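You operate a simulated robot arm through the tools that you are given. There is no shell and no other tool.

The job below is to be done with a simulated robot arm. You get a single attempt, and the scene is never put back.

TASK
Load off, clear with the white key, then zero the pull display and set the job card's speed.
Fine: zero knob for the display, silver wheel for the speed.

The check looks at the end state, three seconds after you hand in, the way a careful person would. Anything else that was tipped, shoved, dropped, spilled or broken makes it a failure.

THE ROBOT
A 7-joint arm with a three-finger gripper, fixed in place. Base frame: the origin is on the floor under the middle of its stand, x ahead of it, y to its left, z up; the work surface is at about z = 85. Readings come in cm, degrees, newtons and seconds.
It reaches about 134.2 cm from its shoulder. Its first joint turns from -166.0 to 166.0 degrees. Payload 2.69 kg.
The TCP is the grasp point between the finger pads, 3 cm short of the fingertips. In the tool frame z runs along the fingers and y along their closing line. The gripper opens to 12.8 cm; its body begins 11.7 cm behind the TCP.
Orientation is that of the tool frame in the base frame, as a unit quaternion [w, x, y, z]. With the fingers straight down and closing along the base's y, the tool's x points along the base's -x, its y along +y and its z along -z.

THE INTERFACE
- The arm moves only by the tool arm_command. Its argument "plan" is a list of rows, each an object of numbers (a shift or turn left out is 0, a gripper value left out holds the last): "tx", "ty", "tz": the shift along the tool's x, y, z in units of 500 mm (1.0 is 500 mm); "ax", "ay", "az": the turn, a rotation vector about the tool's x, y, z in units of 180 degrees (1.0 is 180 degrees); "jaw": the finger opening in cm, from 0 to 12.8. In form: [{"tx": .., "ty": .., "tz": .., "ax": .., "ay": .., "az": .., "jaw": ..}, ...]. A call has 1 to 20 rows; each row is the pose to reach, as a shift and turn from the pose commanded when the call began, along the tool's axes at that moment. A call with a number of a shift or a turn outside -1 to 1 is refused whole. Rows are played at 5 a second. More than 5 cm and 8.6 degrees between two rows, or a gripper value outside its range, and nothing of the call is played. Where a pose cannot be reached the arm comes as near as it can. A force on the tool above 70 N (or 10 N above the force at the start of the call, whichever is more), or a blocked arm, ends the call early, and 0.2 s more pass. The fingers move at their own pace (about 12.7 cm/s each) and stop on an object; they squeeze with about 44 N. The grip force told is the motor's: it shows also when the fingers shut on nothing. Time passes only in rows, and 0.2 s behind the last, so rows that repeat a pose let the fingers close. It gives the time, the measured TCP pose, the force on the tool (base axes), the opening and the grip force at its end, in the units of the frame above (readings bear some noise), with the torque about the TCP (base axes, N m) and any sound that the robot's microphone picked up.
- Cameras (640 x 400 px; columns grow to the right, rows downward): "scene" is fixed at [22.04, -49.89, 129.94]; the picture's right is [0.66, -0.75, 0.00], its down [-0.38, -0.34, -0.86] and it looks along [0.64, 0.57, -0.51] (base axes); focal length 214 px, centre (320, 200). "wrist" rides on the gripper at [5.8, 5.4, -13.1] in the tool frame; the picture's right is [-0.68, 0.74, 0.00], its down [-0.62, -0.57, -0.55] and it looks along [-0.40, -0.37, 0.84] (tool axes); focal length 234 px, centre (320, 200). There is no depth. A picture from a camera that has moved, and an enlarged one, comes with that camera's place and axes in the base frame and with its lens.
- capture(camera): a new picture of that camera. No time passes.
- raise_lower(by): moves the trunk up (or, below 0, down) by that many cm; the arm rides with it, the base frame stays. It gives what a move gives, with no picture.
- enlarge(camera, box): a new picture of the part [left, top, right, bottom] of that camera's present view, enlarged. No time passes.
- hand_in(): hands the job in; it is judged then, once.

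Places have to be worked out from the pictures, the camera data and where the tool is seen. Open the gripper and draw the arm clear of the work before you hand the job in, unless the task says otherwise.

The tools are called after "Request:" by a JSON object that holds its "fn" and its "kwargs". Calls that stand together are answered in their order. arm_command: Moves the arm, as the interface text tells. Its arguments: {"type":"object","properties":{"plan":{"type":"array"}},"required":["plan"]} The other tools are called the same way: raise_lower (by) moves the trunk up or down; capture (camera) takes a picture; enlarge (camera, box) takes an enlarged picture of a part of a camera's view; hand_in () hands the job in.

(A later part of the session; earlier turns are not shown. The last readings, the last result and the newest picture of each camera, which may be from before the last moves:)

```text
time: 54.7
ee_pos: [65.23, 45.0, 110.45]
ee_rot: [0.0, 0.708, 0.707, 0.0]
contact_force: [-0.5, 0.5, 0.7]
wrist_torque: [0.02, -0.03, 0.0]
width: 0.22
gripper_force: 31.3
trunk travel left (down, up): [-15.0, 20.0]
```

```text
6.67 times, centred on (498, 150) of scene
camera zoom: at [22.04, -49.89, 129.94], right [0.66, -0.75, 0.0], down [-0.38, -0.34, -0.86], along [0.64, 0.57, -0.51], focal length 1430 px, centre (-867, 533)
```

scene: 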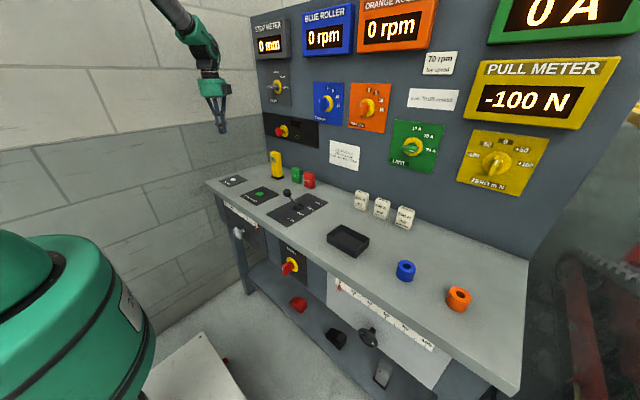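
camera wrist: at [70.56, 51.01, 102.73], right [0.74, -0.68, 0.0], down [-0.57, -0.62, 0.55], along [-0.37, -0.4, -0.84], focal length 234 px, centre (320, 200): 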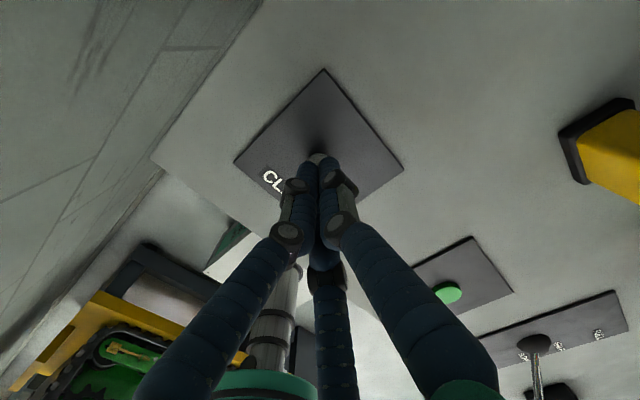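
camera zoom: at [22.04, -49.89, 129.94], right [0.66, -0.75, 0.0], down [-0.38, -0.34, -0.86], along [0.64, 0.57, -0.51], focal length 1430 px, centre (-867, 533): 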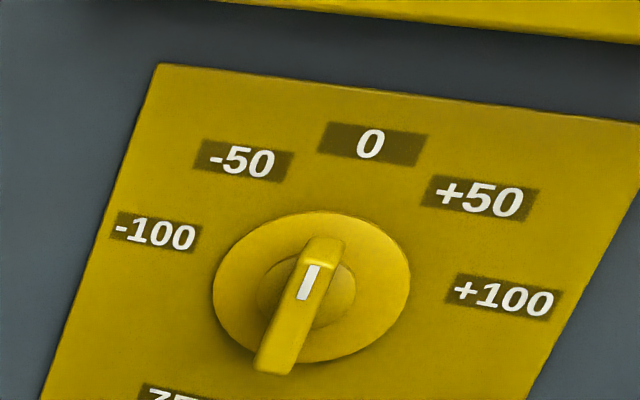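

The key popped back and the display holds -100 N, with the zero knob pointing at 0, so it should go to +100 (clockwise). I'll swing back right, pitching up to 45° on the way.

Request:
{"fn": "arm_command", "kwargs": {"plan": [{"tx": -0.07, "ty": -0.0104, "tz": -0.0092, "ax": -0.025, "jaw": 5}, {"tx": -0.14, "ty": -0.0208, "tz": -0.0184, "ax": -0.05, "jaw": 9}, {"tx": -0.21, "ty": -0.0312, "tz": -0.0276, "ax": -0.075, "jaw": 9}, {"tx": -0.28, "ty": -0.0416, "tz": -0.0368, "ax": -0.1, "jaw": 9}, {"tx": -0.35, "ty": -0.052, "tz": -0.046, "ax": -0.125, "jaw": 9}, {"tx": -0.42, "ty": -0.0624, "tz": -0.0552, "ax": -0.15, "jaw": 9}, {"tx": -0.49, "ty": -0.0728, "tz": -0.0644, "ax": -0.175, "jaw": 9}, {"tx": -0.56, "ty": -0.0832, "tz": -0.0736, "ax": -0.2, "jaw": 9}, {"tx": -0.63, "ty": -0.0936, "tz": -0.0828, "ax": -0.225, "jaw": 9}, {"tx": -0.7, "ty": -0.104, "tz": -0.092, "ax": -0.25, "jaw": 9}, {"tx": -0.7, "ty": -0.104, "tz": -0.092, "ax": -0.25, "jaw": 9}]}}

Request:
{"fn": "capture", "kwargs": {"camera": "scene"}}

```text
time: 57.1
ee_pos: [60.03, 10.06, 115.07]
ee_rot: [0.27, 0.653, 0.654, 0.271]
contact_force: [0.1, 0.0, 0.2]
wrist_torque: [0.0, -0.02, -0.02]
width: 8.96
gripper_force: 0.0
trunk travel left (down, up): [-15.0, 20.0]
```

```text
taken
```

scene: 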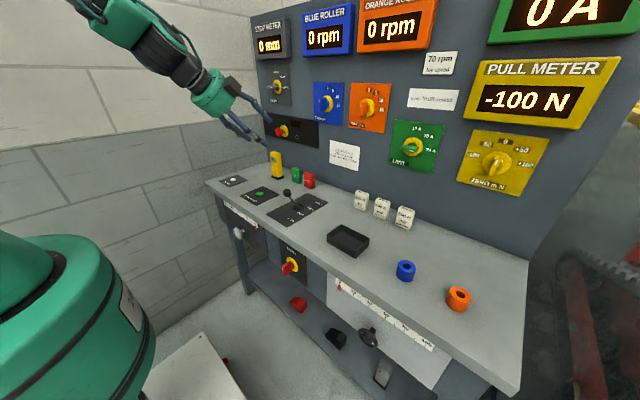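

On track with no reach warnings. Next I swing to about [62, -39, 113] while levelling the fingers.

Request:
{"fn": "arm_command", "kwargs": {"plan": [{"tx": -0.0817, "tz": 0.0047, "ax": -0.0208}, {"tx": -0.1633, "tz": 0.0094, "ax": -0.0417}, {"tx": -0.245, "tz": 0.0142, "ax": -0.0625}, {"tx": -0.3267, "tz": 0.0189, "ax": -0.0833}, {"tx": -0.4083, "tz": 0.0236, "ax": -0.1042}, {"tx": -0.49, "tz": 0.0283, "ax": -0.125}, {"tx": -0.5717, "tz": 0.033, "ax": -0.1458}, {"tx": -0.6533, "tz": 0.0377, "ax": -0.1667}, {"tx": -0.735, "tz": 0.0425, "ax": -0.1875}, {"tx": -0.8167, "tz": 0.0472, "ax": -0.2083}, {"tx": -0.8983, "tz": 0.0519, "ax": -0.2292}, {"tx": -0.98, "tz": 0.0566, "ax": -0.25}, {"tx": -0.98, "tz": 0.0566, "ax": -0.25}]}}

Request:
{"fn": "capture", "kwargs": {"camera": "scene"}}

Request:
{"fn": "capture", "kwargs": {"camera": "wrist"}}

```text
time: 59.9
ee_pos: [62.11, -39.04, 112.88]
ee_rot: [0.499, 0.501, 0.499, 0.501]
contact_force: [-0.4, -1.0, -1.5]
wrist_torque: [0.02, -0.05, 0.06]
width: 9.01
gripper_force: 0.1
trunk travel left (down, up): [-15.0, 20.0]
```

```text
taken
```

scene: 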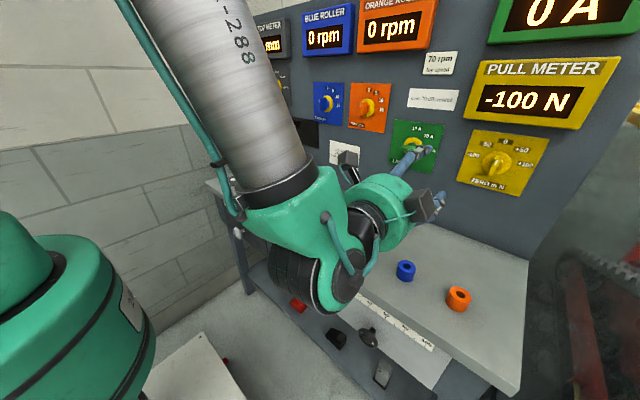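

```text
taken
camera wrist: at [48.91, -33.12, 118.2], right [0.0, -0.68, 0.74], down [-0.55, -0.61, -0.57], along [0.84, -0.4, -0.37], focal length 234 px, centre (320, 200)
```

wrist: 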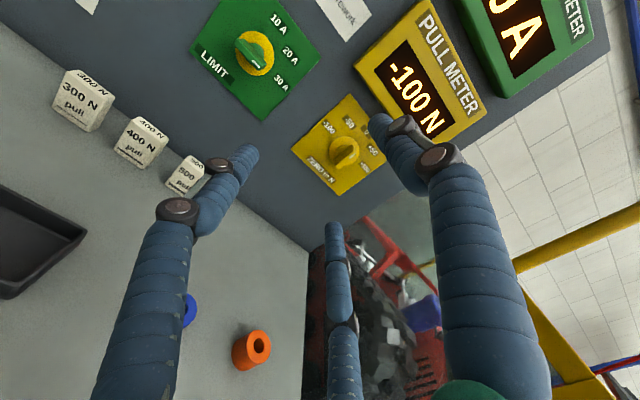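

Good posture; the zero knob and display are in the wrist view. I'll zoom on the knob.

Request:
{"fn": "enlarge", "kwargs": {"camera": "wrist", "box": [280, 90, 408, 200]}}

Request:
{"fn": "enlarge", "kwargs": {"camera": "scene", "box": [440, 110, 552, 200]}}

```text
3.64 times, centred on (344, 145) of wrist
camera zoom: at [48.91, -33.12, 118.2], right [0.0, -0.68, 0.74], down [-0.55, -0.61, -0.57], along [0.84, -0.4, -0.37], focal length 852 px, centre (233, 400)
```

zoom: 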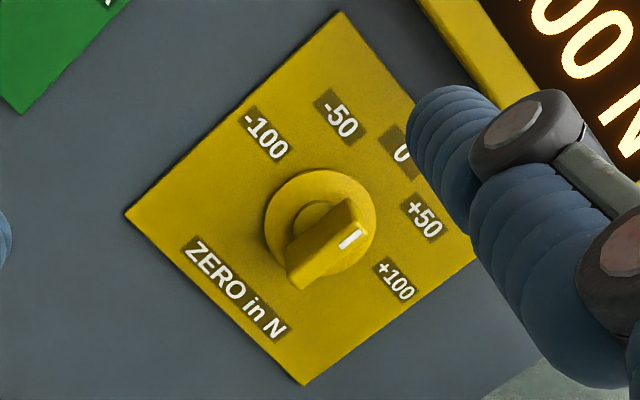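

```text
4.44 times, centred on (496, 155) of scene
camera zoom: at [22.04, -49.89, 129.94], right [0.66, -0.75, 0.0], down [-0.38, -0.34, -0.86], along [0.64, 0.57, -0.51], focal length 953 px, centre (-462, 400)
```

zoom: 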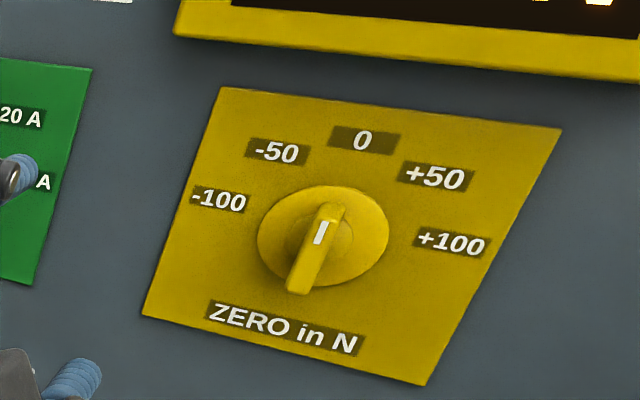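

I estimate the knob's grip near [89, -48, 110.5]. I'll move in front of it at [74, -48.2, 110.5] and roll to -30° so one finger sits on one side of the bar and two on the other.

Request:
{"fn": "arm_command", "kwargs": {"plan": [{"tx": -0.0368, "ty": -0.0096, "tz": 0.0476, "az": -0.0333, "jaw": 9}, {"tx": -0.0736, "ty": -0.0192, "tz": 0.0952, "az": -0.0667, "jaw": 9}, {"tx": -0.1104, "ty": -0.0288, "tz": 0.1428, "az": -0.1, "jaw": 9}, {"tx": -0.1472, "ty": -0.0384, "tz": 0.1904, "az": -0.1333, "jaw": 9}, {"tx": -0.184, "ty": -0.048, "tz": 0.238, "az": -0.1667, "jaw": 9}, {"tx": -0.184, "ty": -0.048, "tz": 0.238, "az": -0.1667, "jaw": 9}]}}

Request:
{"fn": "capture", "kwargs": {"camera": "wrist"}}

Request:
{"fn": "capture", "kwargs": {"camera": "scene"}}

```text
time: 61.3
ee_pos: [73.93, -48.2, 110.38]
ee_rot: [0.612, 0.354, 0.613, 0.353]
contact_force: [-0.2, 0.0, -1.0]
wrist_torque: [0.04, -0.07, 0.01]
width: 8.99
gripper_force: 0.0
trunk travel left (down, up): [-15.0, 20.0]
```

```text
taken
camera wrist: at [60.84, -40.36, 112.11], right [0.0, -0.22, 0.98], down [-0.55, -0.82, -0.18], along [0.84, -0.54, -0.12], focal length 234 px, centre (320, 200)
```

wrist: 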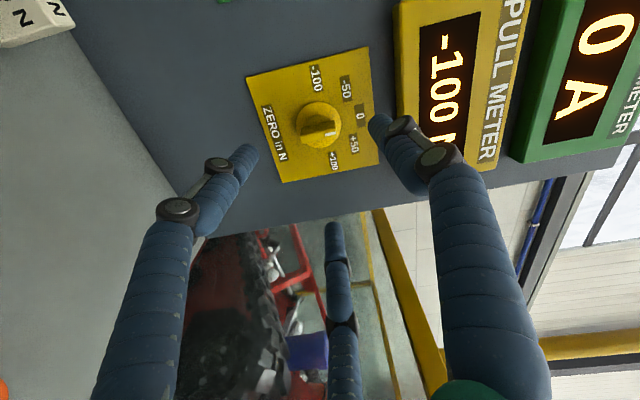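

```text
taken
```

scene: 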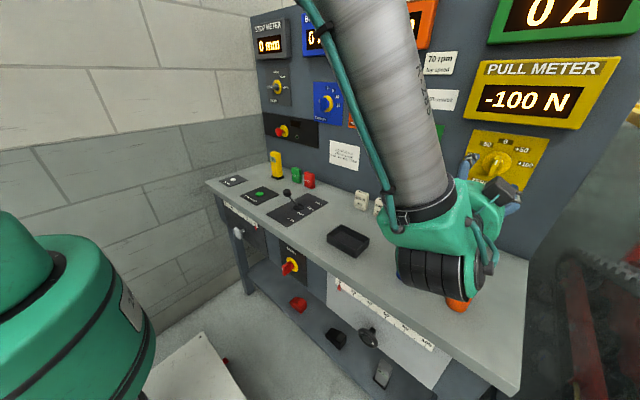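

Well aligned. I'll zoom in on the knob for a precise fix.

Request:
{"fn": "enlarge", "kwargs": {"camera": "wrist", "box": [240, 40, 400, 190]}}

```text
2.67 times, centred on (320, 115) of wrist
camera zoom: at [60.84, -40.36, 112.11], right [0.0, -0.22, 0.98], down [-0.55, -0.82, -0.18], along [0.84, -0.54, -0.12], focal length 624 px, centre (320, 427)
```

zoom: 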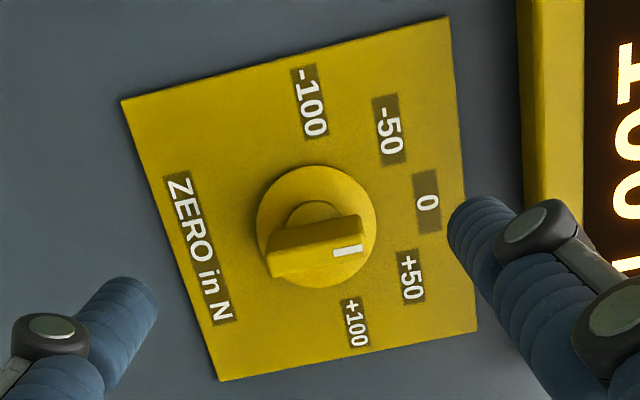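

Request:
{"fn": "enlarge", "kwargs": {"camera": "wrist", "box": [290, 92, 354, 152]}}

```text
6.67 times, centred on (322, 122) of wrist
camera zoom: at [60.84, -40.36, 112.11], right [0.0, -0.22, 0.98], down [-0.55, -0.82, -0.18], along [0.84, -0.54, -0.12], focal length 1561 px, centre (307, 720)
```

zoom: 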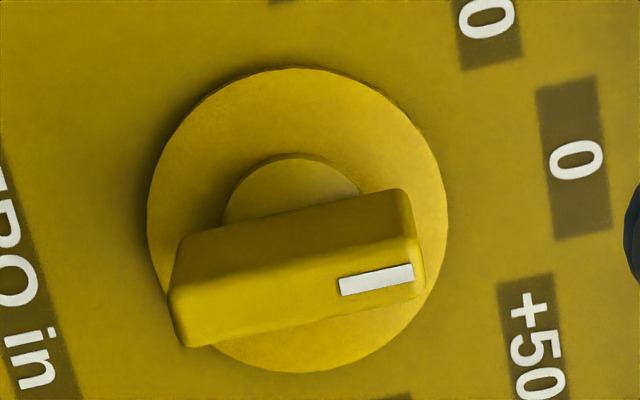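

The bar is about 1.15 cm thick and 4.7 cm long, with its front face near [89.7, -49.3, 109.9]. I'll close in to x = 83 with a 7 cm opening and re-measure before gripping.

Request:
{"fn": "arm_command", "kwargs": {"plan": [{"tx": -0.0066, "ty": -0.0149, "tz": 0.05, "jaw": 7}, {"tx": -0.0066, "ty": -0.0149, "tz": 0.115, "jaw": 7}, {"tx": -0.0066, "ty": -0.0149, "tz": 0.1814, "jaw": 7}, {"tx": -0.0066, "ty": -0.0149, "tz": 0.1814, "jaw": 7}]}}

Request:
{"fn": "capture", "kwargs": {"camera": "wrist"}}

Request:
{"fn": "enlarge", "kwargs": {"camera": "wrist", "box": [270, 100, 366, 190]}}

Request:
{"fn": "enlarge", "kwargs": {"camera": "scene", "box": [440, 110, 552, 200]}}

```text
time: 62.3
ee_pos: [83.01, -48.68, 110.03]
ee_rot: [0.613, 0.353, 0.612, 0.354]
contact_force: [-0.4, 0.1, -0.2]
wrist_torque: [-0.01, 0.0, 0.0]
width: 6.99
gripper_force: 0.0
trunk travel left (down, up): [-15.0, 20.0]
```

```text
taken
camera wrist: at [69.94, -40.98, 111.79], right [0.0, -0.22, 0.98], down [-0.55, -0.82, -0.18], along [0.84, -0.54, -0.12], focal length 234 px, centre (320, 200)
```

wrist: 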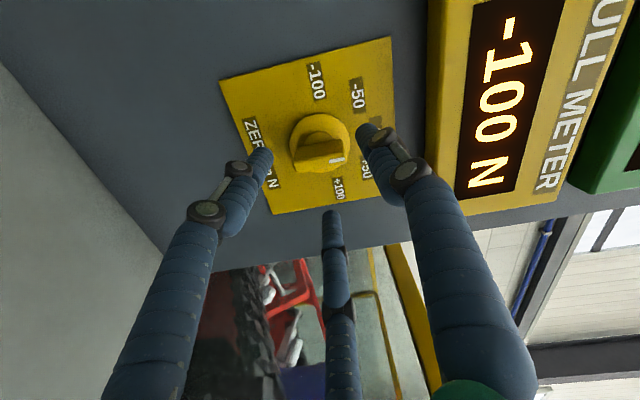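

```text
4.44 times, centred on (318, 145) of wrist
camera zoom: at [69.94, -40.98, 111.79], right [0.0, -0.22, 0.98], down [-0.55, -0.82, -0.18], along [0.84, -0.54, -0.12], focal length 1041 px, centre (329, 444)
```

zoom: 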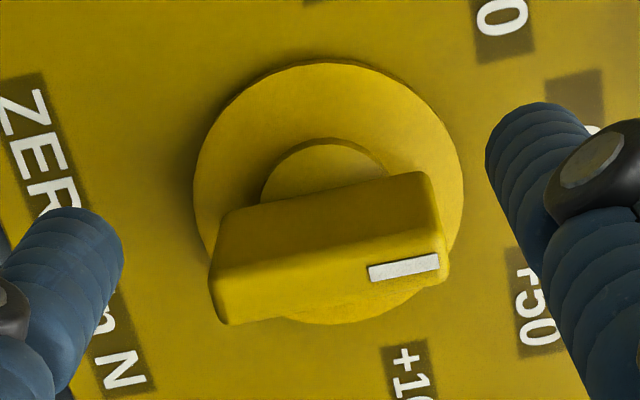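

```text
4.44 times, centred on (496, 155) of scene
camera zoom: at [22.04, -49.89, 129.94], right [0.66, -0.75, 0.0], down [-0.38, -0.34, -0.86], along [0.64, 0.57, -0.51], focal length 953 px, centre (-462, 400)
```

zoom: 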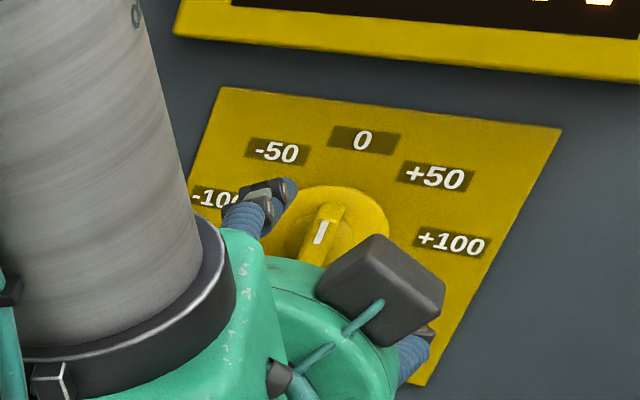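

Re-measured: bar front near x = 87.7, centre about [-48.65, 110.15] in y and z, disc face at x = 92.4. I'll advance so the tips reach x = 90.3, offset 0.45 cm toward the two-finger side so that all three pads meet the bar together, then close gently.

Request:
{"fn": "arm_command", "kwargs": {"plan": [{"tx": 0.0068, "ty": 0.0062, "tz": 0.02, "jaw": 7}, {"tx": 0.0068, "ty": 0.0062, "tz": 0.055, "jaw": 7}, {"tx": 0.0068, "ty": 0.0062, "tz": 0.086, "jaw": 7}, {"tx": 0.0068, "ty": 0.0062, "tz": 0.086, "jaw": 4.5}, {"tx": 0.0068, "ty": 0.0062, "tz": 0.086, "jaw": 4.5}]}}

Request:
{"fn": "capture", "kwargs": {"camera": "wrist"}}

Request:
{"fn": "enlarge", "kwargs": {"camera": "wrist", "box": [260, 110, 388, 220]}}

```text
time: 63.5
ee_pos: [87.27, -48.33, 110.3]
ee_rot: [0.613, 0.354, 0.613, 0.352]
contact_force: [-0.4, 0.1, 0.1]
wrist_torque: [0.01, -0.01, -0.04]
width: 4.5
gripper_force: 0.0
trunk travel left (down, up): [-15.0, 20.0]
```

```text
taken
camera wrist: at [74.16, -40.55, 111.85], right [0.0, -0.22, 0.98], down [-0.55, -0.82, -0.18], along [0.84, -0.54, -0.12], focal length 234 px, centre (320, 200)
```

wrist: 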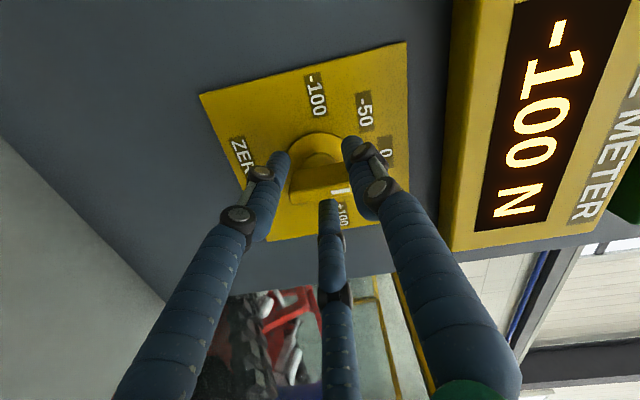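

```text
3.64 times, centred on (324, 165) of wrist
camera zoom: at [74.16, -40.55, 111.85], right [0.0, -0.22, 0.98], down [-0.55, -0.82, -0.18], along [0.84, -0.54, -0.12], focal length 852 px, centre (306, 327)
```

zoom: 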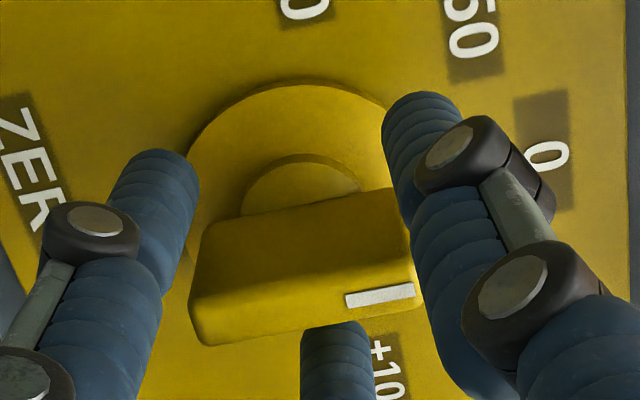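

The bar is framed as planned: two fingers on its far (+y) side and one on the near side. Closing onto it.

Request:
{"fn": "arm_command", "kwargs": {"plan": [{"jaw": 3.2}, {"jaw": 2.2}, {"jaw": 1.0}, {"jaw": 1.0}, {"jaw": 1.0}]}}

Request:
{"fn": "enlarge", "kwargs": {"camera": "wrist", "box": [260, 110, 388, 220]}}

Request:
{"fn": "enlarge", "kwargs": {"camera": "scene", "box": [440, 40, 640, 165]}}

```text
time: 64.7
ee_pos: [87.37, -48.52, 110.17]
ee_rot: [0.612, 0.355, 0.612, 0.354]
contact_force: [5.9, -20.7, 0.9]
wrist_torque: [-0.01, 0.13, -0.49]
width: 2.05
gripper_force: 45.2
trunk travel left (down, up): [-15.0, 20.0]
```

```text
3.64 times, centred on (324, 165) of wrist
camera zoom: at [74.18, -40.74, 111.85], right [0.0, -0.22, 0.98], down [-0.55, -0.81, -0.18], along [0.83, -0.54, -0.12], focal length 852 px, centre (306, 327)
```

zoom: 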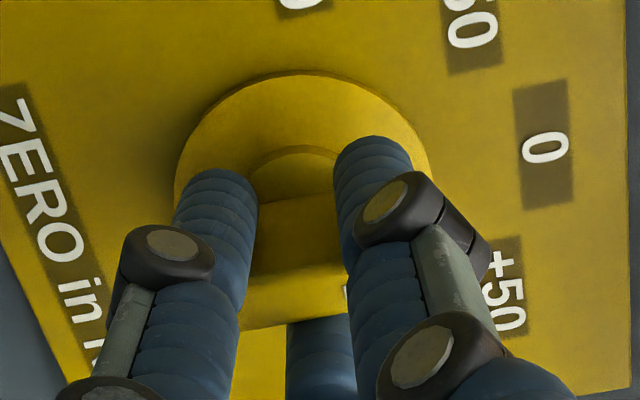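

```text
3.20 times, centred on (540, 102) of scene
camera zoom: at [22.04, -49.89, 129.94], right [0.66, -0.75, 0.0], down [-0.38, -0.34, -0.86], along [0.64, 0.57, -0.51], focal length 686 px, centre (-384, 512)
```

zoom: 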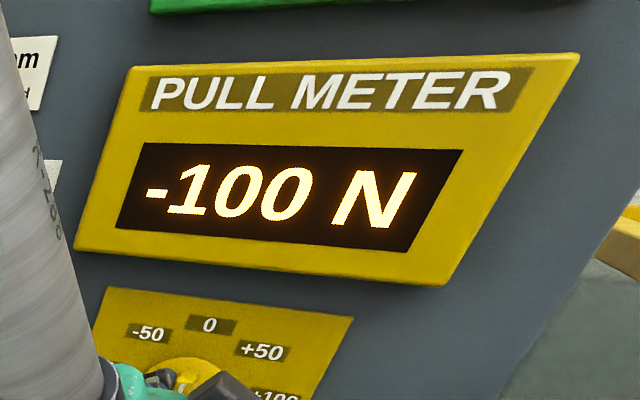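

A firm, symmetric grip (2.05 cm, 45 N). I'll turn 40° clockwise, moving the tool centre on a small arc around the knob's axis, then read the display.

Request:
{"fn": "arm_command", "kwargs": {"plan": [{"tx": -0.0029, "ty": -0.0003, "az": 0.0444, "jaw": 1.0}, {"tx": -0.0037, "ty": 0.0005, "az": 0.0889, "jaw": 1.0}, {"tx": -0.0046, "ty": 0.0013, "az": 0.1333, "jaw": 1.0}, {"tx": -0.0056, "ty": 0.0019, "az": 0.1778, "jaw": 1.0}, {"tx": -0.0067, "ty": 0.0024, "az": 0.2222, "jaw": 1.0}, {"tx": -0.0067, "ty": 0.0024, "az": 0.2222, "jaw": 1.0}]}}

Request:
{"fn": "enlarge", "kwargs": {"camera": "scene", "box": [440, 40, 640, 165]}}

Request:
{"fn": "capture", "kwargs": {"camera": "wrist"}}

```text
time: 66.1
ee_pos: [87.39, -48.74, 110.37]
ee_rot: [0.455, 0.542, 0.454, 0.542]
contact_force: [9.6, -23.1, 5.6]
wrist_torque: [-0.13, -0.2, -0.65]
width: 2.04
gripper_force: 45.4
trunk travel left (down, up): [-15.0, 20.0]
```

```text
3.20 times, centred on (540, 102) of scene
camera zoom: at [22.04, -49.89, 129.94], right [0.66, -0.75, 0.0], down [-0.38, -0.34, -0.86], along [0.64, 0.57, -0.51], focal length 686 px, centre (-384, 512)
```

zoom: 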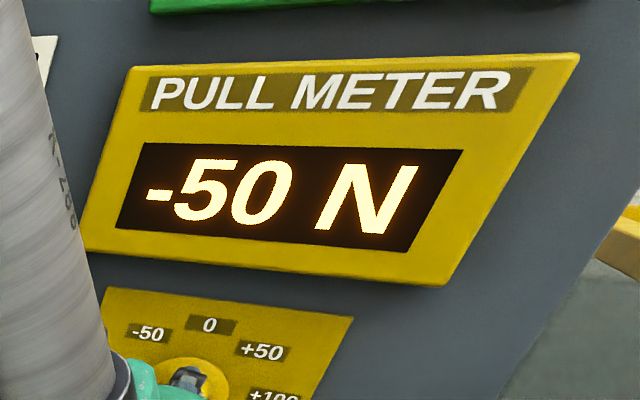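

```text
taken
camera wrist: at [74.17, -43.89, 116.69], right [0.0, -0.8, 0.61], down [-0.55, -0.51, -0.67], along [0.84, -0.33, -0.44], focal length 234 px, centre (320, 200)
```

wrist: 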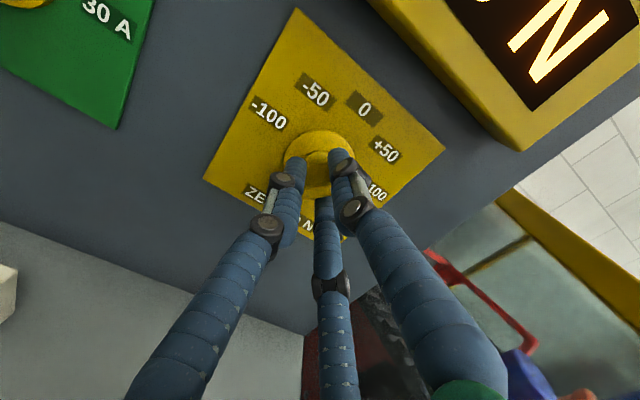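

The display now reads -50 N after 40°, so another 40° should bring it to 0. Continuing the turn.

Request:
{"fn": "arm_command", "kwargs": {"plan": [{"tx": -0.0016, "ty": 0.0011, "az": 0.0444, "jaw": 1.0}, {"tx": -0.0034, "ty": 0.0022, "az": 0.0889, "jaw": 1.0}, {"tx": -0.0043, "ty": 0.0029, "az": 0.1333, "jaw": 1.0}, {"tx": -0.0053, "ty": 0.0036, "az": 0.1778, "jaw": 1.0}, {"tx": -0.0064, "ty": 0.004, "az": 0.2222, "jaw": 1.0}, {"tx": -0.0064, "ty": 0.004, "az": 0.2222, "jaw": 1.0}]}}

Request:
{"fn": "enlarge", "kwargs": {"camera": "scene", "box": [440, 40, 640, 165]}}

Request:
{"fn": "capture", "kwargs": {"camera": "wrist"}}

```text
time: 67.5
ee_pos: [87.27, -49.02, 110.49]
ee_rot: [0.242, 0.665, 0.241, 0.664]
contact_force: [10.9, -20.1, 3.4]
wrist_torque: [-0.07, -0.06, -0.52]
width: 2.02
gripper_force: 44.9
trunk travel left (down, up): [-15.0, 20.0]
```

```text
3.20 times, centred on (540, 102) of scene
camera zoom: at [22.04, -49.89, 129.94], right [0.66, -0.75, 0.0], down [-0.38, -0.34, -0.86], along [0.64, 0.57, -0.51], focal length 686 px, centre (-384, 512)
```

zoom: 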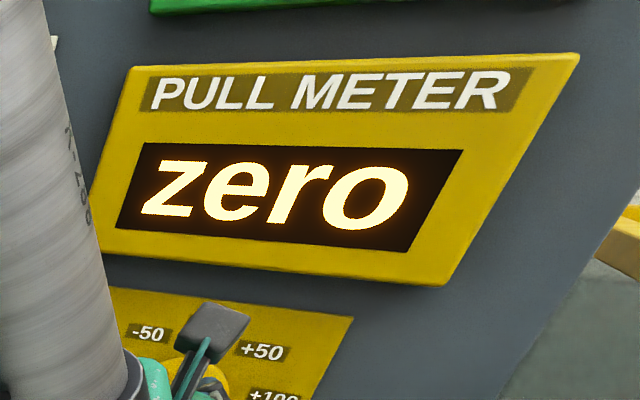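

```text
taken
camera wrist: at [74.17, -49.4, 118.39], right [0.0, -1.0, -0.05], down [-0.55, 0.04, -0.83], along [0.84, 0.03, -0.55], focal length 234 px, centre (320, 200)
```

wrist: 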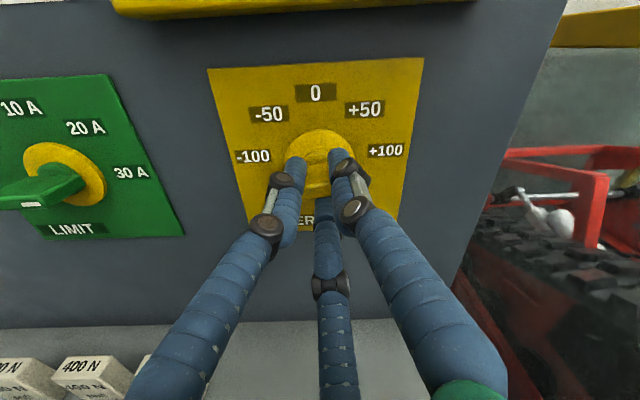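

The display shows "zero". I'll open gently and back straight off, then confirm that it holds.

Request:
{"fn": "arm_command", "kwargs": {"plan": [{"jaw": 3.0}, {"jaw": 5.5}, {"jaw": 6.0}, {"tz": -0.05, "jaw": 6.0}, {"tz": -0.13, "jaw": 6.0}, {"tz": -0.2, "jaw": 6.0}, {"tz": -0.26, "jaw": 6.0}, {"tz": -0.26, "jaw": 6.0}]}}

Request:
{"fn": "capture", "kwargs": {"camera": "wrist"}}

Request:
{"fn": "enlarge", "kwargs": {"camera": "scene", "box": [440, 40, 640, 165]}}

```text
time: 69.3
ee_pos: [74.24, -48.75, 110.72]
ee_rot: [0.243, 0.665, 0.24, 0.665]
contact_force: [0.3, 0.4, -0.2]
wrist_torque: [-0.03, 0.02, 0.02]
width: 6.0
gripper_force: 0.1
trunk travel left (down, up): [-15.0, 20.0]
```

```text
taken
camera wrist: at [61.05, -49.17, 118.57], right [0.0, -1.0, -0.04], down [-0.55, 0.04, -0.84], along [0.84, 0.02, -0.55], focal length 234 px, centre (320, 200)
```

wrist: 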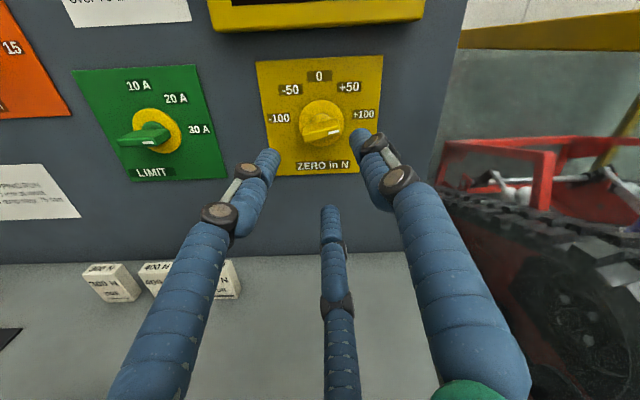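

```text
3.20 times, centred on (540, 102) of scene
camera zoom: at [22.04, -49.89, 129.94], right [0.66, -0.75, 0.0], down [-0.38, -0.34, -0.86], along [0.64, 0.57, -0.51], focal length 686 px, centre (-384, 512)
```

zoom: 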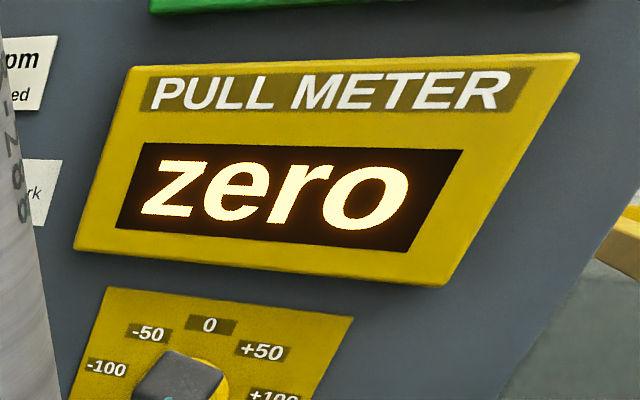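

"zero" holds after release, with the knob on +100. Now for the silver wheel: I retrace the path — back to [62, -39, 113] with roll 0 first.

Request:
{"fn": "arm_command", "kwargs": {"plan": [{"tx": 0.0226, "ty": -0.0171, "tz": -0.0349, "az": -0.0397, "jaw": 9}, {"tx": 0.0451, "ty": -0.0343, "tz": -0.0697, "az": -0.0794, "jaw": 9}, {"tx": 0.0677, "ty": -0.0514, "tz": -0.1046, "az": -0.119, "jaw": 9}, {"tx": 0.0903, "ty": -0.0686, "tz": -0.1394, "az": -0.1587, "jaw": 9}, {"tx": 0.1129, "ty": -0.0857, "tz": -0.1743, "az": -0.1984, "jaw": 9}, {"tx": 0.1354, "ty": -0.1029, "tz": -0.2091, "az": -0.2381, "jaw": 9}, {"tx": 0.158, "ty": -0.12, "tz": -0.244, "az": -0.2778, "jaw": 9}, {"tx": 0.158, "ty": -0.12, "tz": -0.244, "az": -0.2778, "jaw": 9}]}}

```text
time: 71.1
ee_pos: [62.09, -39.22, 112.77]
ee_rot: [0.5, 0.5, 0.5, 0.499]
contact_force: [-0.2, 0.6, -0.2]
wrist_torque: [0.03, 0.03, -0.02]
width: 8.99
gripper_force: 0.0
trunk travel left (down, up): [-15.0, 20.0]
```

At [62, -39, 113]. Next I reverse the swing to [60, 10, 115], pitching down 45°.

Request:
{"fn": "arm_command", "kwargs": {"plan": [{"tx": 0.0817, "ty": 0.0037, "tz": -0.0033, "ax": 0.0208}, {"tx": 0.1633, "ty": 0.0073, "tz": -0.0067, "ax": 0.0417}, {"tx": 0.245, "ty": 0.011, "tz": -0.01, "ax": 0.0625}, {"tx": 0.3267, "ty": 0.0147, "tz": -0.0133, "ax": 0.0833}, {"tx": 0.4083, "ty": 0.0183, "tz": -0.0167, "ax": 0.1042}, {"tx": 0.49, "ty": 0.022, "tz": -0.02, "ax": 0.125}, {"tx": 0.5717, "ty": 0.0257, "tz": -0.0233, "ax": 0.1458}, {"tx": 0.6533, "ty": 0.0293, "tz": -0.0267, "ax": 0.1667}, {"tx": 0.735, "ty": 0.033, "tz": -0.03, "ax": 0.1875}, {"tx": 0.8167, "ty": 0.0367, "tz": -0.0333, "ax": 0.2083}, {"tx": 0.8983, "ty": 0.0403, "tz": -0.0367, "ax": 0.2292}, {"tx": 0.98, "ty": 0.044, "tz": -0.04, "ax": 0.25}, {"tx": 0.98, "ty": 0.044, "tz": -0.04, "ax": 0.25}]}}

Request:
{"fn": "capture", "kwargs": {"camera": "scene"}}

```text
time: 73.9
ee_pos: [60.12, 9.8, 114.7]
ee_rot: [0.27, 0.654, 0.653, 0.271]
contact_force: [0.1, -0.1, 0.6]
wrist_torque: [-0.03, 0.01, -0.05]
width: 8.98
gripper_force: 0.1
trunk travel left (down, up): [-15.0, 20.0]
```

```text
taken
```

scene: 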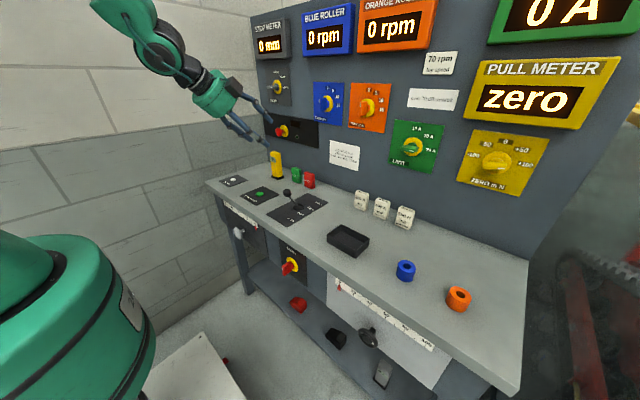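

The display still reads "zero" and nothing else has moved. I'll raise the trunk 12 cm for shoulder room, then swing left and level out at about [50, 34, 110].

Request:
{"fn": "raise_lower", "kwargs": {"by": 12}}

Request:
{"fn": "arm_command", "kwargs": {"plan": [{"tx": 0.06, "ty": -0.0478, "tz": 0.0124, "ax": -0.0313}, {"tx": 0.12, "ty": -0.0955, "tz": 0.0248, "ax": -0.0625}, {"tx": 0.18, "ty": -0.1433, "tz": 0.0371, "ax": -0.0938}, {"tx": 0.24, "ty": -0.191, "tz": 0.0495, "ax": -0.125}, {"tx": 0.3, "ty": -0.2388, "tz": 0.0619, "ax": -0.1563}, {"tx": 0.36, "ty": -0.2865, "tz": 0.0743, "ax": -0.1875}, {"tx": 0.42, "ty": -0.3343, "tz": 0.0866, "ax": -0.2188}, {"tx": 0.48, "ty": -0.382, "tz": 0.099, "ax": -0.25}, {"tx": 0.48, "ty": -0.382, "tz": 0.099, "ax": -0.25}]}}

Request:
{"fn": "capture", "kwargs": {"camera": "scene"}}

Request:
{"fn": "capture", "kwargs": {"camera": "wrist"}}

```text
time: 75.4
ee_pos: [60.19, 9.77, 126.94]
ee_rot: [0.271, 0.653, 0.653, 0.27]
contact_force: [0.0, 0.1, 0.4]
wrist_torque: [-0.01, 0.0, 0.0]
width: 8.97
gripper_force: 0.1
trunk travel left (down, up): [-27.0, 8.0]
```

```text
time: 77.4
ee_pos: [50.32, 33.89, 109.8]
ee_rot: [0.501, 0.5, 0.499, 0.5]
contact_force: [0.1, 0.2, -0.3]
wrist_torque: [-0.01, -0.01, -0.07]
width: 8.97
gripper_force: 0.1
trunk travel left (down, up): [-27.0, 8.0]
```

```text
taken
```

scene: 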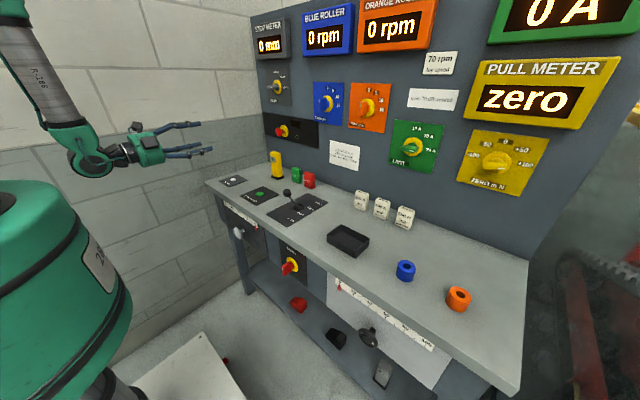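

```text
taken
camera wrist: at [37.13, 39.73, 115.12], right [0.0, -0.68, 0.74], down [-0.55, -0.62, -0.57], along [0.84, -0.41, -0.37], focal length 234 px, centre (320, 200)
```

wrist: 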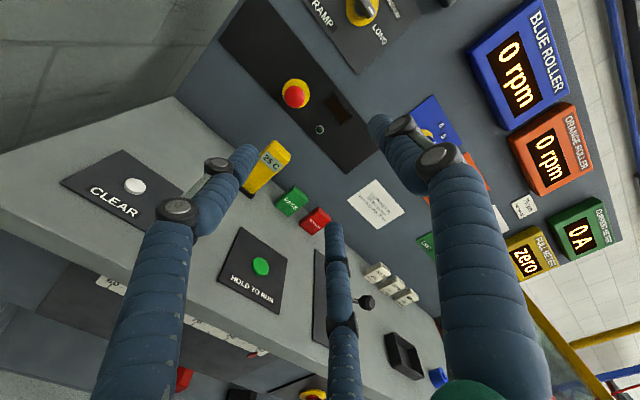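

No reach trouble at all here. I'll descend in front of the bench to about [48, 36, 85] to look at the silver wheel.

Request:
{"fn": "arm_command", "kwargs": {"plan": [{"tx": 0.0067, "ty": -0.0833, "tz": -0.0077}, {"tx": 0.0133, "ty": -0.1667, "tz": -0.0153}, {"tx": 0.02, "ty": -0.25, "tz": -0.023}, {"tx": 0.0267, "ty": -0.3333, "tz": -0.0307}, {"tx": 0.0333, "ty": -0.4167, "tz": -0.0383}, {"tx": 0.04, "ty": -0.5, "tz": -0.046}, {"tx": 0.04, "ty": -0.5, "tz": -0.046}]}}

Request:
{"fn": "capture", "kwargs": {"camera": "scene"}}

Request:
{"fn": "capture", "kwargs": {"camera": "wrist"}}

```text
time: 79.0
ee_pos: [48.07, 35.73, 84.83]
ee_rot: [0.501, 0.5, 0.499, 0.5]
contact_force: [-0.2, 0.7, -0.3]
wrist_torque: [-0.03, 0.0, -0.03]
width: 8.97
gripper_force: 0.2
trunk travel left (down, up): [-27.0, 8.0]
```

```text
taken
```

scene: 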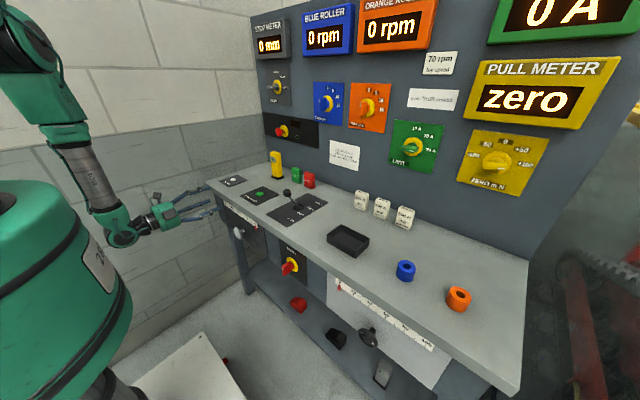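

```text
taken
camera wrist: at [34.9, 41.64, 90.18], right [0.0, -0.68, 0.74], down [-0.55, -0.62, -0.57], along [0.84, -0.4, -0.37], focal length 234 px, centre (320, 200)
```

wrist: 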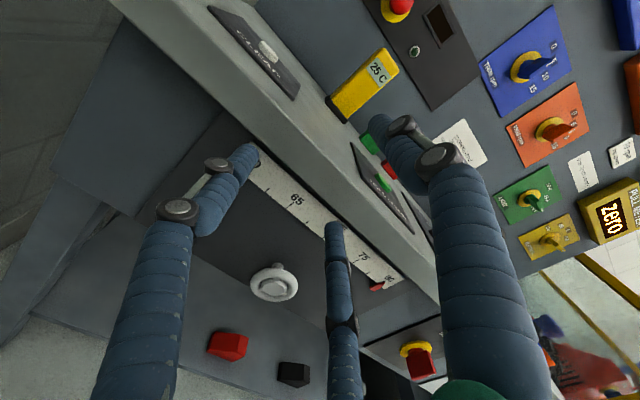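

The silver wheel appears near [53.4, 27.7, 69.5]. I'll line up in front of it at x = 47.

Request:
{"fn": "arm_command", "kwargs": {"plan": [{"tx": -0.0324, "ty": -0.062, "tz": -0.004}, {"tx": -0.0648, "ty": -0.124, "tz": -0.008}, {"tx": -0.0972, "ty": -0.186, "tz": -0.012}, {"tx": -0.1296, "ty": -0.248, "tz": -0.016}, {"tx": -0.162, "ty": -0.31, "tz": -0.02}, {"tx": -0.162, "ty": -0.31, "tz": -0.02}]}}

Request:
{"fn": "capture", "kwargs": {"camera": "wrist"}}

Request:
{"fn": "enlarge", "kwargs": {"camera": "wrist", "box": [250, 90, 410, 190]}}

Request:
{"fn": "capture", "kwargs": {"camera": "scene"}}

```text
time: 80.4
ee_pos: [46.9, 27.83, 69.4]
ee_rot: [0.5, 0.5, 0.5, 0.5]
contact_force: [0.8, -0.5, -0.3]
wrist_torque: [0.0, -0.01, 0.0]
width: 9.0
gripper_force: 0.0
trunk travel left (down, up): [-27.0, 8.0]
```

```text
taken
camera wrist: at [33.76, 33.65, 74.74], right [0.0, -0.68, 0.74], down [-0.55, -0.61, -0.57], along [0.84, -0.4, -0.37], focal length 234 px, centre (320, 200)
```

wrist: 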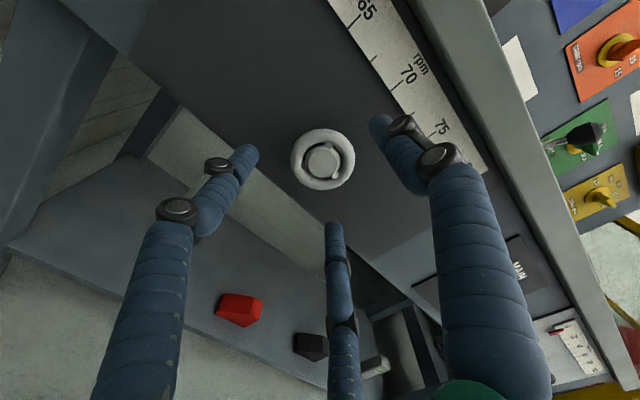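

```text
4.00 times, centred on (330, 140) of wrist
camera zoom: at [33.76, 33.65, 74.74], right [0.0, -0.68, 0.74], down [-0.55, -0.61, -0.57], along [0.84, -0.4, -0.37], focal length 937 px, centre (280, 440)
```

zoom: 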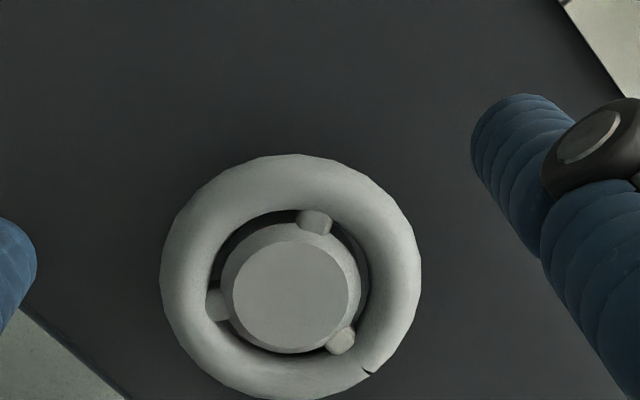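

```text
taken
```

scene: 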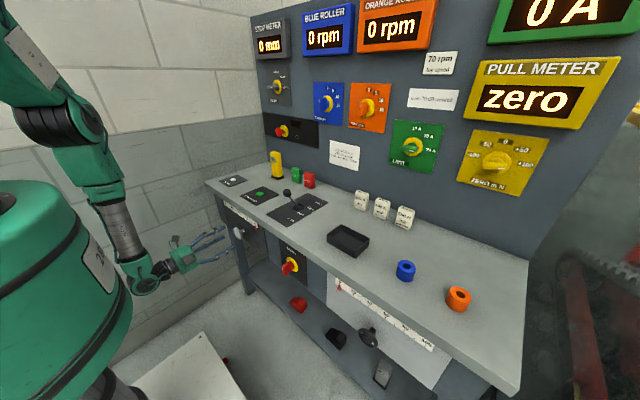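

The silver wheel's centre works out to about [53.4, 27.3, 69.2], same 5.9 cm size. Before gripping, I'll roll back to about -75° in free air to gain a long clockwise stroke, and centre on the axis.

Request:
{"fn": "arm_command", "kwargs": {"plan": [{"tx": -0.01, "ty": -0.004, "az": -0.0417}, {"tx": -0.01, "ty": -0.004, "az": -0.0833}, {"tx": -0.01, "ty": -0.004, "az": -0.125}, {"tx": -0.01, "ty": -0.004, "az": -0.1667}, {"tx": -0.01, "ty": -0.004, "az": -0.2083}, {"tx": -0.01, "ty": -0.004, "az": -0.25}, {"tx": -0.01, "ty": -0.004, "az": -0.2917}, {"tx": -0.01, "ty": -0.004, "az": -0.3333}, {"tx": -0.01, "ty": -0.004, "az": -0.375}, {"tx": -0.01, "ty": -0.004, "az": -0.4167}, {"tx": -0.01, "ty": -0.004, "az": -0.4167}]}}

Request:
{"fn": "capture", "kwargs": {"camera": "wrist"}}

```text
time: 82.8
ee_pos: [46.87, 27.32, 69.13]
ee_rot: [0.701, 0.092, 0.701, 0.092]
contact_force: [-0.7, 0.1, 0.3]
wrist_torque: [0.01, -0.03, 0.01]
width: 8.97
gripper_force: 0.2
trunk travel left (down, up): [-27.0, 8.0]
```

```text
taken
camera wrist: at [33.75, 33.9, 64.88], right [0.0, 0.54, 0.84], down [-0.55, -0.7, 0.45], along [0.84, -0.46, 0.29], focal length 234 px, centre (320, 200)
```

wrist: 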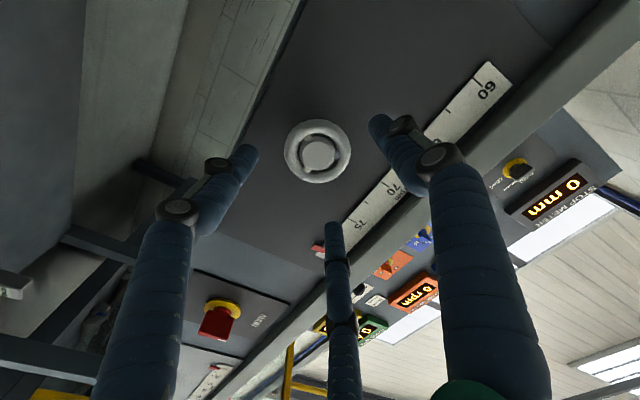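

Roll -75° is reachable and the wheel is centred. Advancing and closing on the ring.

Request:
{"fn": "arm_command", "kwargs": {"plan": [{"tx": 0.0019, "ty": -0.0005, "tz": 0.03, "jaw": 9.0}, {"tx": 0.0019, "ty": -0.0005, "tz": 0.07, "jaw": 9.0}, {"tx": 0.0019, "ty": -0.0005, "tz": 0.105, "jaw": 9.0}, {"tx": 0.0019, "ty": -0.0005, "tz": 0.105, "jaw": 7.0}, {"tx": 0.0019, "ty": -0.0005, "tz": 0.105, "jaw": 4.0}, {"tx": 0.0019, "ty": -0.0005, "tz": 0.105, "jaw": 4.0}, {"tx": 0.0019, "ty": -0.0005, "tz": 0.105, "jaw": 4.0}]}}

Request:
{"fn": "capture", "kwargs": {"camera": "wrist"}}

Request:
{"fn": "enlarge", "kwargs": {"camera": "scene", "box": [210, 195, 290, 245]}}

```text
time: 84.4
ee_pos: [52.18, 27.11, 69.01]
ee_rot: [0.701, 0.094, 0.701, 0.091]
contact_force: [0.1, -3.5, -1.0]
wrist_torque: [-0.02, 0.0, -0.07]
width: 6.03
gripper_force: 15.7
trunk travel left (down, up): [-27.0, 8.0]
```

```text
taken
camera wrist: at [39.0, 33.87, 64.78], right [0.0, 0.54, 0.84], down [-0.55, -0.7, 0.45], along [0.84, -0.46, 0.29], focal length 234 px, centre (320, 200)
```

wrist: 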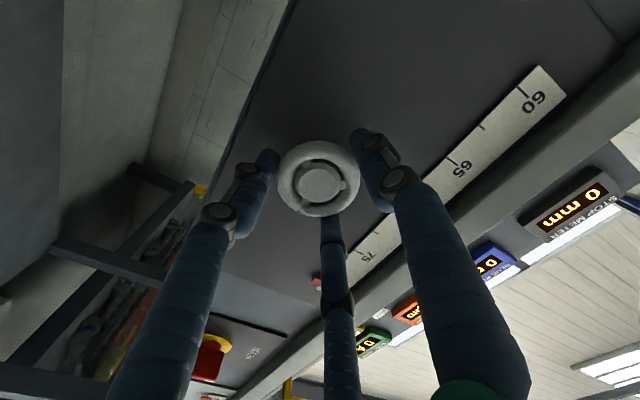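

```text
8.00 times, centred on (250, 220) of scene
camera zoom: at [22.04, -49.89, 129.94], right [0.66, -0.75, 0.0], down [-0.38, -0.34, -0.86], along [0.64, 0.57, -0.51], focal length 1716 px, centre (880, 40)
```

zoom: 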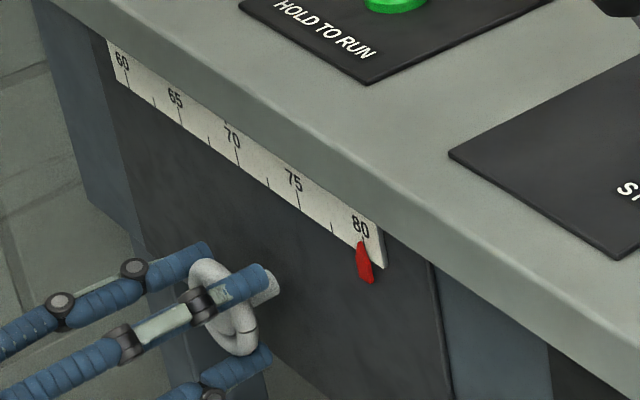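

The scene camera now shows the whole speed scale with the pointer at 80. The grip is still settling (6.03 cm, 16 N); I'll hold a moment for it to seat.

Request:
{"fn": "arm_command", "kwargs": {"plan": [{"jaw": 3.0}, {"jaw": 3.0}, {"jaw": 3.0}]}}

```text
time: 85.2
ee_pos: [52.16, 27.12, 69.06]
ee_rot: [0.701, 0.092, 0.701, 0.092]
contact_force: [0.9, -5.9, -1.3]
wrist_torque: [-0.01, 0.03, -0.13]
width: 5.97
gripper_force: 22.7
trunk travel left (down, up): [-27.0, 8.0]
```

Slight imbalance toward -y; I'll nudge 0.15 cm that way and squeeze.

Request:
{"fn": "arm_command", "kwargs": {"plan": [{"tx": -0.0008, "ty": -0.0029, "jaw": 2.0}, {"tx": -0.0008, "ty": -0.0029, "jaw": 2.0}, {"tx": -0.0008, "ty": -0.0029, "jaw": 2.0}]}}

```text
time: 86.0
ee_pos: [52.08, 27.11, 69.12]
ee_rot: [0.701, 0.092, 0.701, 0.093]
contact_force: [-5.4, 4.4, -6.5]
wrist_torque: [0.04, 0.16, 0.1]
width: 5.92
gripper_force: 29.3
trunk travel left (down, up): [-27.0, 8.0]
```

Request:
{"fn": "arm_command", "kwargs": {"plan": [{"tx": 0.0022, "ty": 0.0004, "jaw": 2.0}, {"tx": 0.0022, "ty": 0.0004, "jaw": 1.0}, {"tx": 0.0022, "ty": 0.0004, "jaw": 1.0}]}}

Request:
{"fn": "enlarge", "kwargs": {"camera": "wrist", "box": [240, 100, 400, 250]}}

```text
time: 86.8
ee_pos: [52.1, 27.0, 69.13]
ee_rot: [0.701, 0.093, 0.701, 0.092]
contact_force: [4.0, -4.0, 6.3]
wrist_torque: [0.0, -0.05, -0.03]
width: 5.86
gripper_force: 35.7
trunk travel left (down, up): [-27.0, 8.0]
```

```text
2.67 times, centred on (320, 175) of wrist
camera zoom: at [39.02, 33.78, 64.74], right [0.0, 0.54, 0.84], down [-0.55, -0.7, 0.45], along [0.84, -0.46, 0.29], focal length 624 px, centre (320, 267)
```

zoom: 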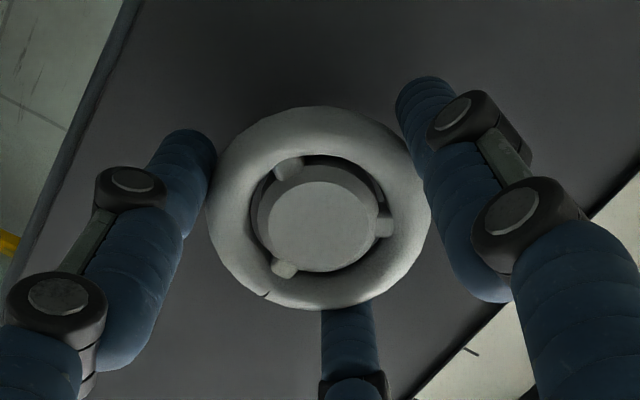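

Grip seated at 5.86 cm. Test turn of 24° clockwise, watching torque and pointer.

Request:
{"fn": "arm_command", "kwargs": {"plan": [{"az": 0.0333, "jaw": 1.0}, {"az": 0.0667, "jaw": 1.0}, {"az": 0.1, "jaw": 1.0}, {"az": 0.1333, "jaw": 1.0}, {"az": 0.1333, "jaw": 1.0}]}}

Request:
{"fn": "enlarge", "kwargs": {"camera": "scene", "box": [220, 195, 284, 235]}}

```text
time: 88.0
ee_pos: [52.14, 27.1, 69.07]
ee_rot: [0.667, 0.238, 0.666, 0.236]
contact_force: [9.8, -19.4, 13.8]
wrist_torque: [0.01, -0.36, -0.38]
width: 5.81
gripper_force: 44.7
trunk travel left (down, up): [-27.0, 8.0]
```

```text
10.00 times, centred on (252, 215) of scene
camera zoom: at [22.04, -49.89, 129.94], right [0.66, -0.75, 0.0], down [-0.38, -0.34, -0.86], along [0.64, 0.57, -0.51], focal length 2145 px, centre (1000, 50)
```

zoom: 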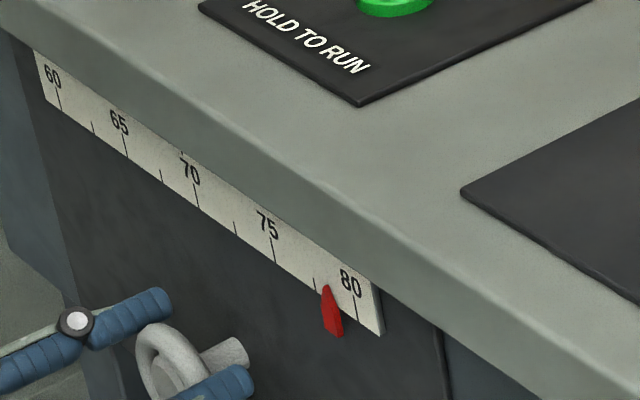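

Clockwise lowers the speed: the pointer moved from 80 to about 78.3 with 24°. I'll continue 80° clockwise.

Request:
{"fn": "arm_command", "kwargs": {"plan": [{"az": 0.037, "jaw": 1.0}, {"az": 0.074, "jaw": 1.0}, {"az": 0.111, "jaw": 1.0}, {"az": 0.148, "jaw": 1.0}, {"az": 0.185, "jaw": 1.0}, {"az": 0.222, "jaw": 1.0}, {"az": 0.259, "jaw": 1.0}, {"az": 0.296, "jaw": 1.0}, {"az": 0.333, "jaw": 1.0}, {"az": 0.37, "jaw": 1.0}, {"az": 0.407, "jaw": 1.0}, {"az": 0.444, "jaw": 1.0}, {"az": 0.444, "jaw": 1.0}]}}

Request:
{"fn": "enlarge", "kwargs": {"camera": "scene", "box": [220, 195, 284, 235]}}

Request:
{"fn": "capture", "kwargs": {"camera": "wrist"}}

```text
time: 90.8
ee_pos: [52.14, 26.94, 69.03]
ee_rot: [0.359, 0.61, 0.359, 0.609]
contact_force: [1.4, -15.5, 8.9]
wrist_torque: [0.01, -0.17, -0.29]
width: 5.81
gripper_force: 45.0
trunk travel left (down, up): [-27.0, 8.0]
```

```text
10.00 times, centred on (252, 215) of scene
camera zoom: at [22.04, -49.89, 129.94], right [0.66, -0.75, 0.0], down [-0.38, -0.34, -0.86], along [0.64, 0.57, -0.51], focal length 2145 px, centre (1000, 50)
```

zoom: 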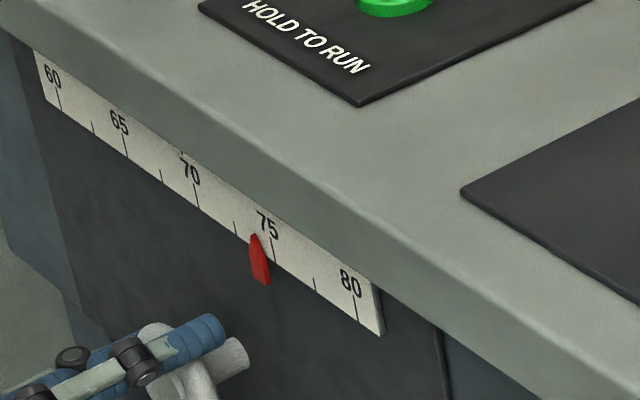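

```text
taken
camera wrist: at [39.0, 29.53, 76.5], right [0.0, -0.95, 0.32], down [-0.55, -0.26, -0.79], along [0.84, -0.17, -0.52], focal length 234 px, centre (320, 200)
```

wrist: 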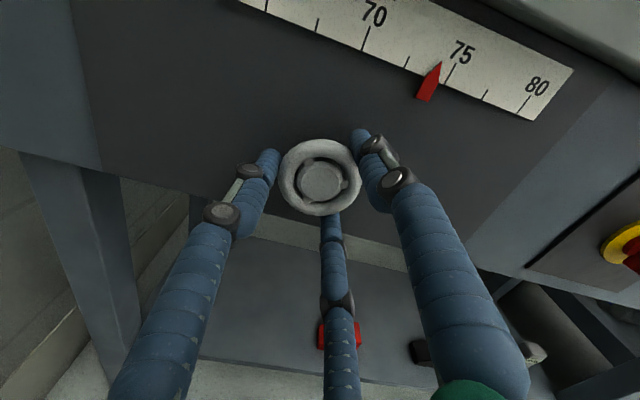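

The pointer is around 74. I'll zoom with the wrist camera for an accurate reading and the turn ratio.

Request:
{"fn": "enlarge", "kwargs": {"camera": "wrist", "box": [340, 0, 500, 110]}}

```text
3.64 times, centred on (420, 55) of wrist
camera zoom: at [39.0, 29.53, 76.5], right [0.0, -0.95, 0.32], down [-0.55, -0.26, -0.79], along [0.84, -0.17, -0.52], focal length 852 px, centre (-44, 727)
```

zoom: 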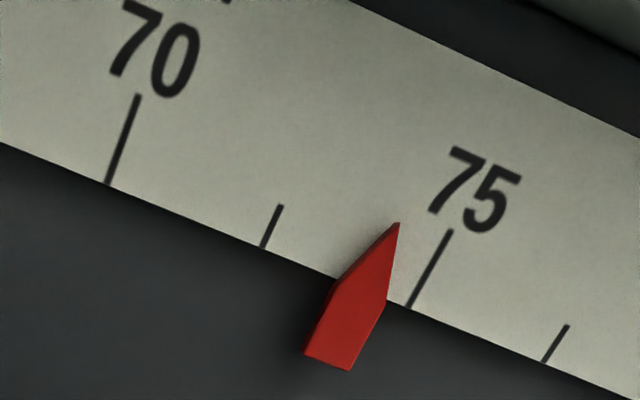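

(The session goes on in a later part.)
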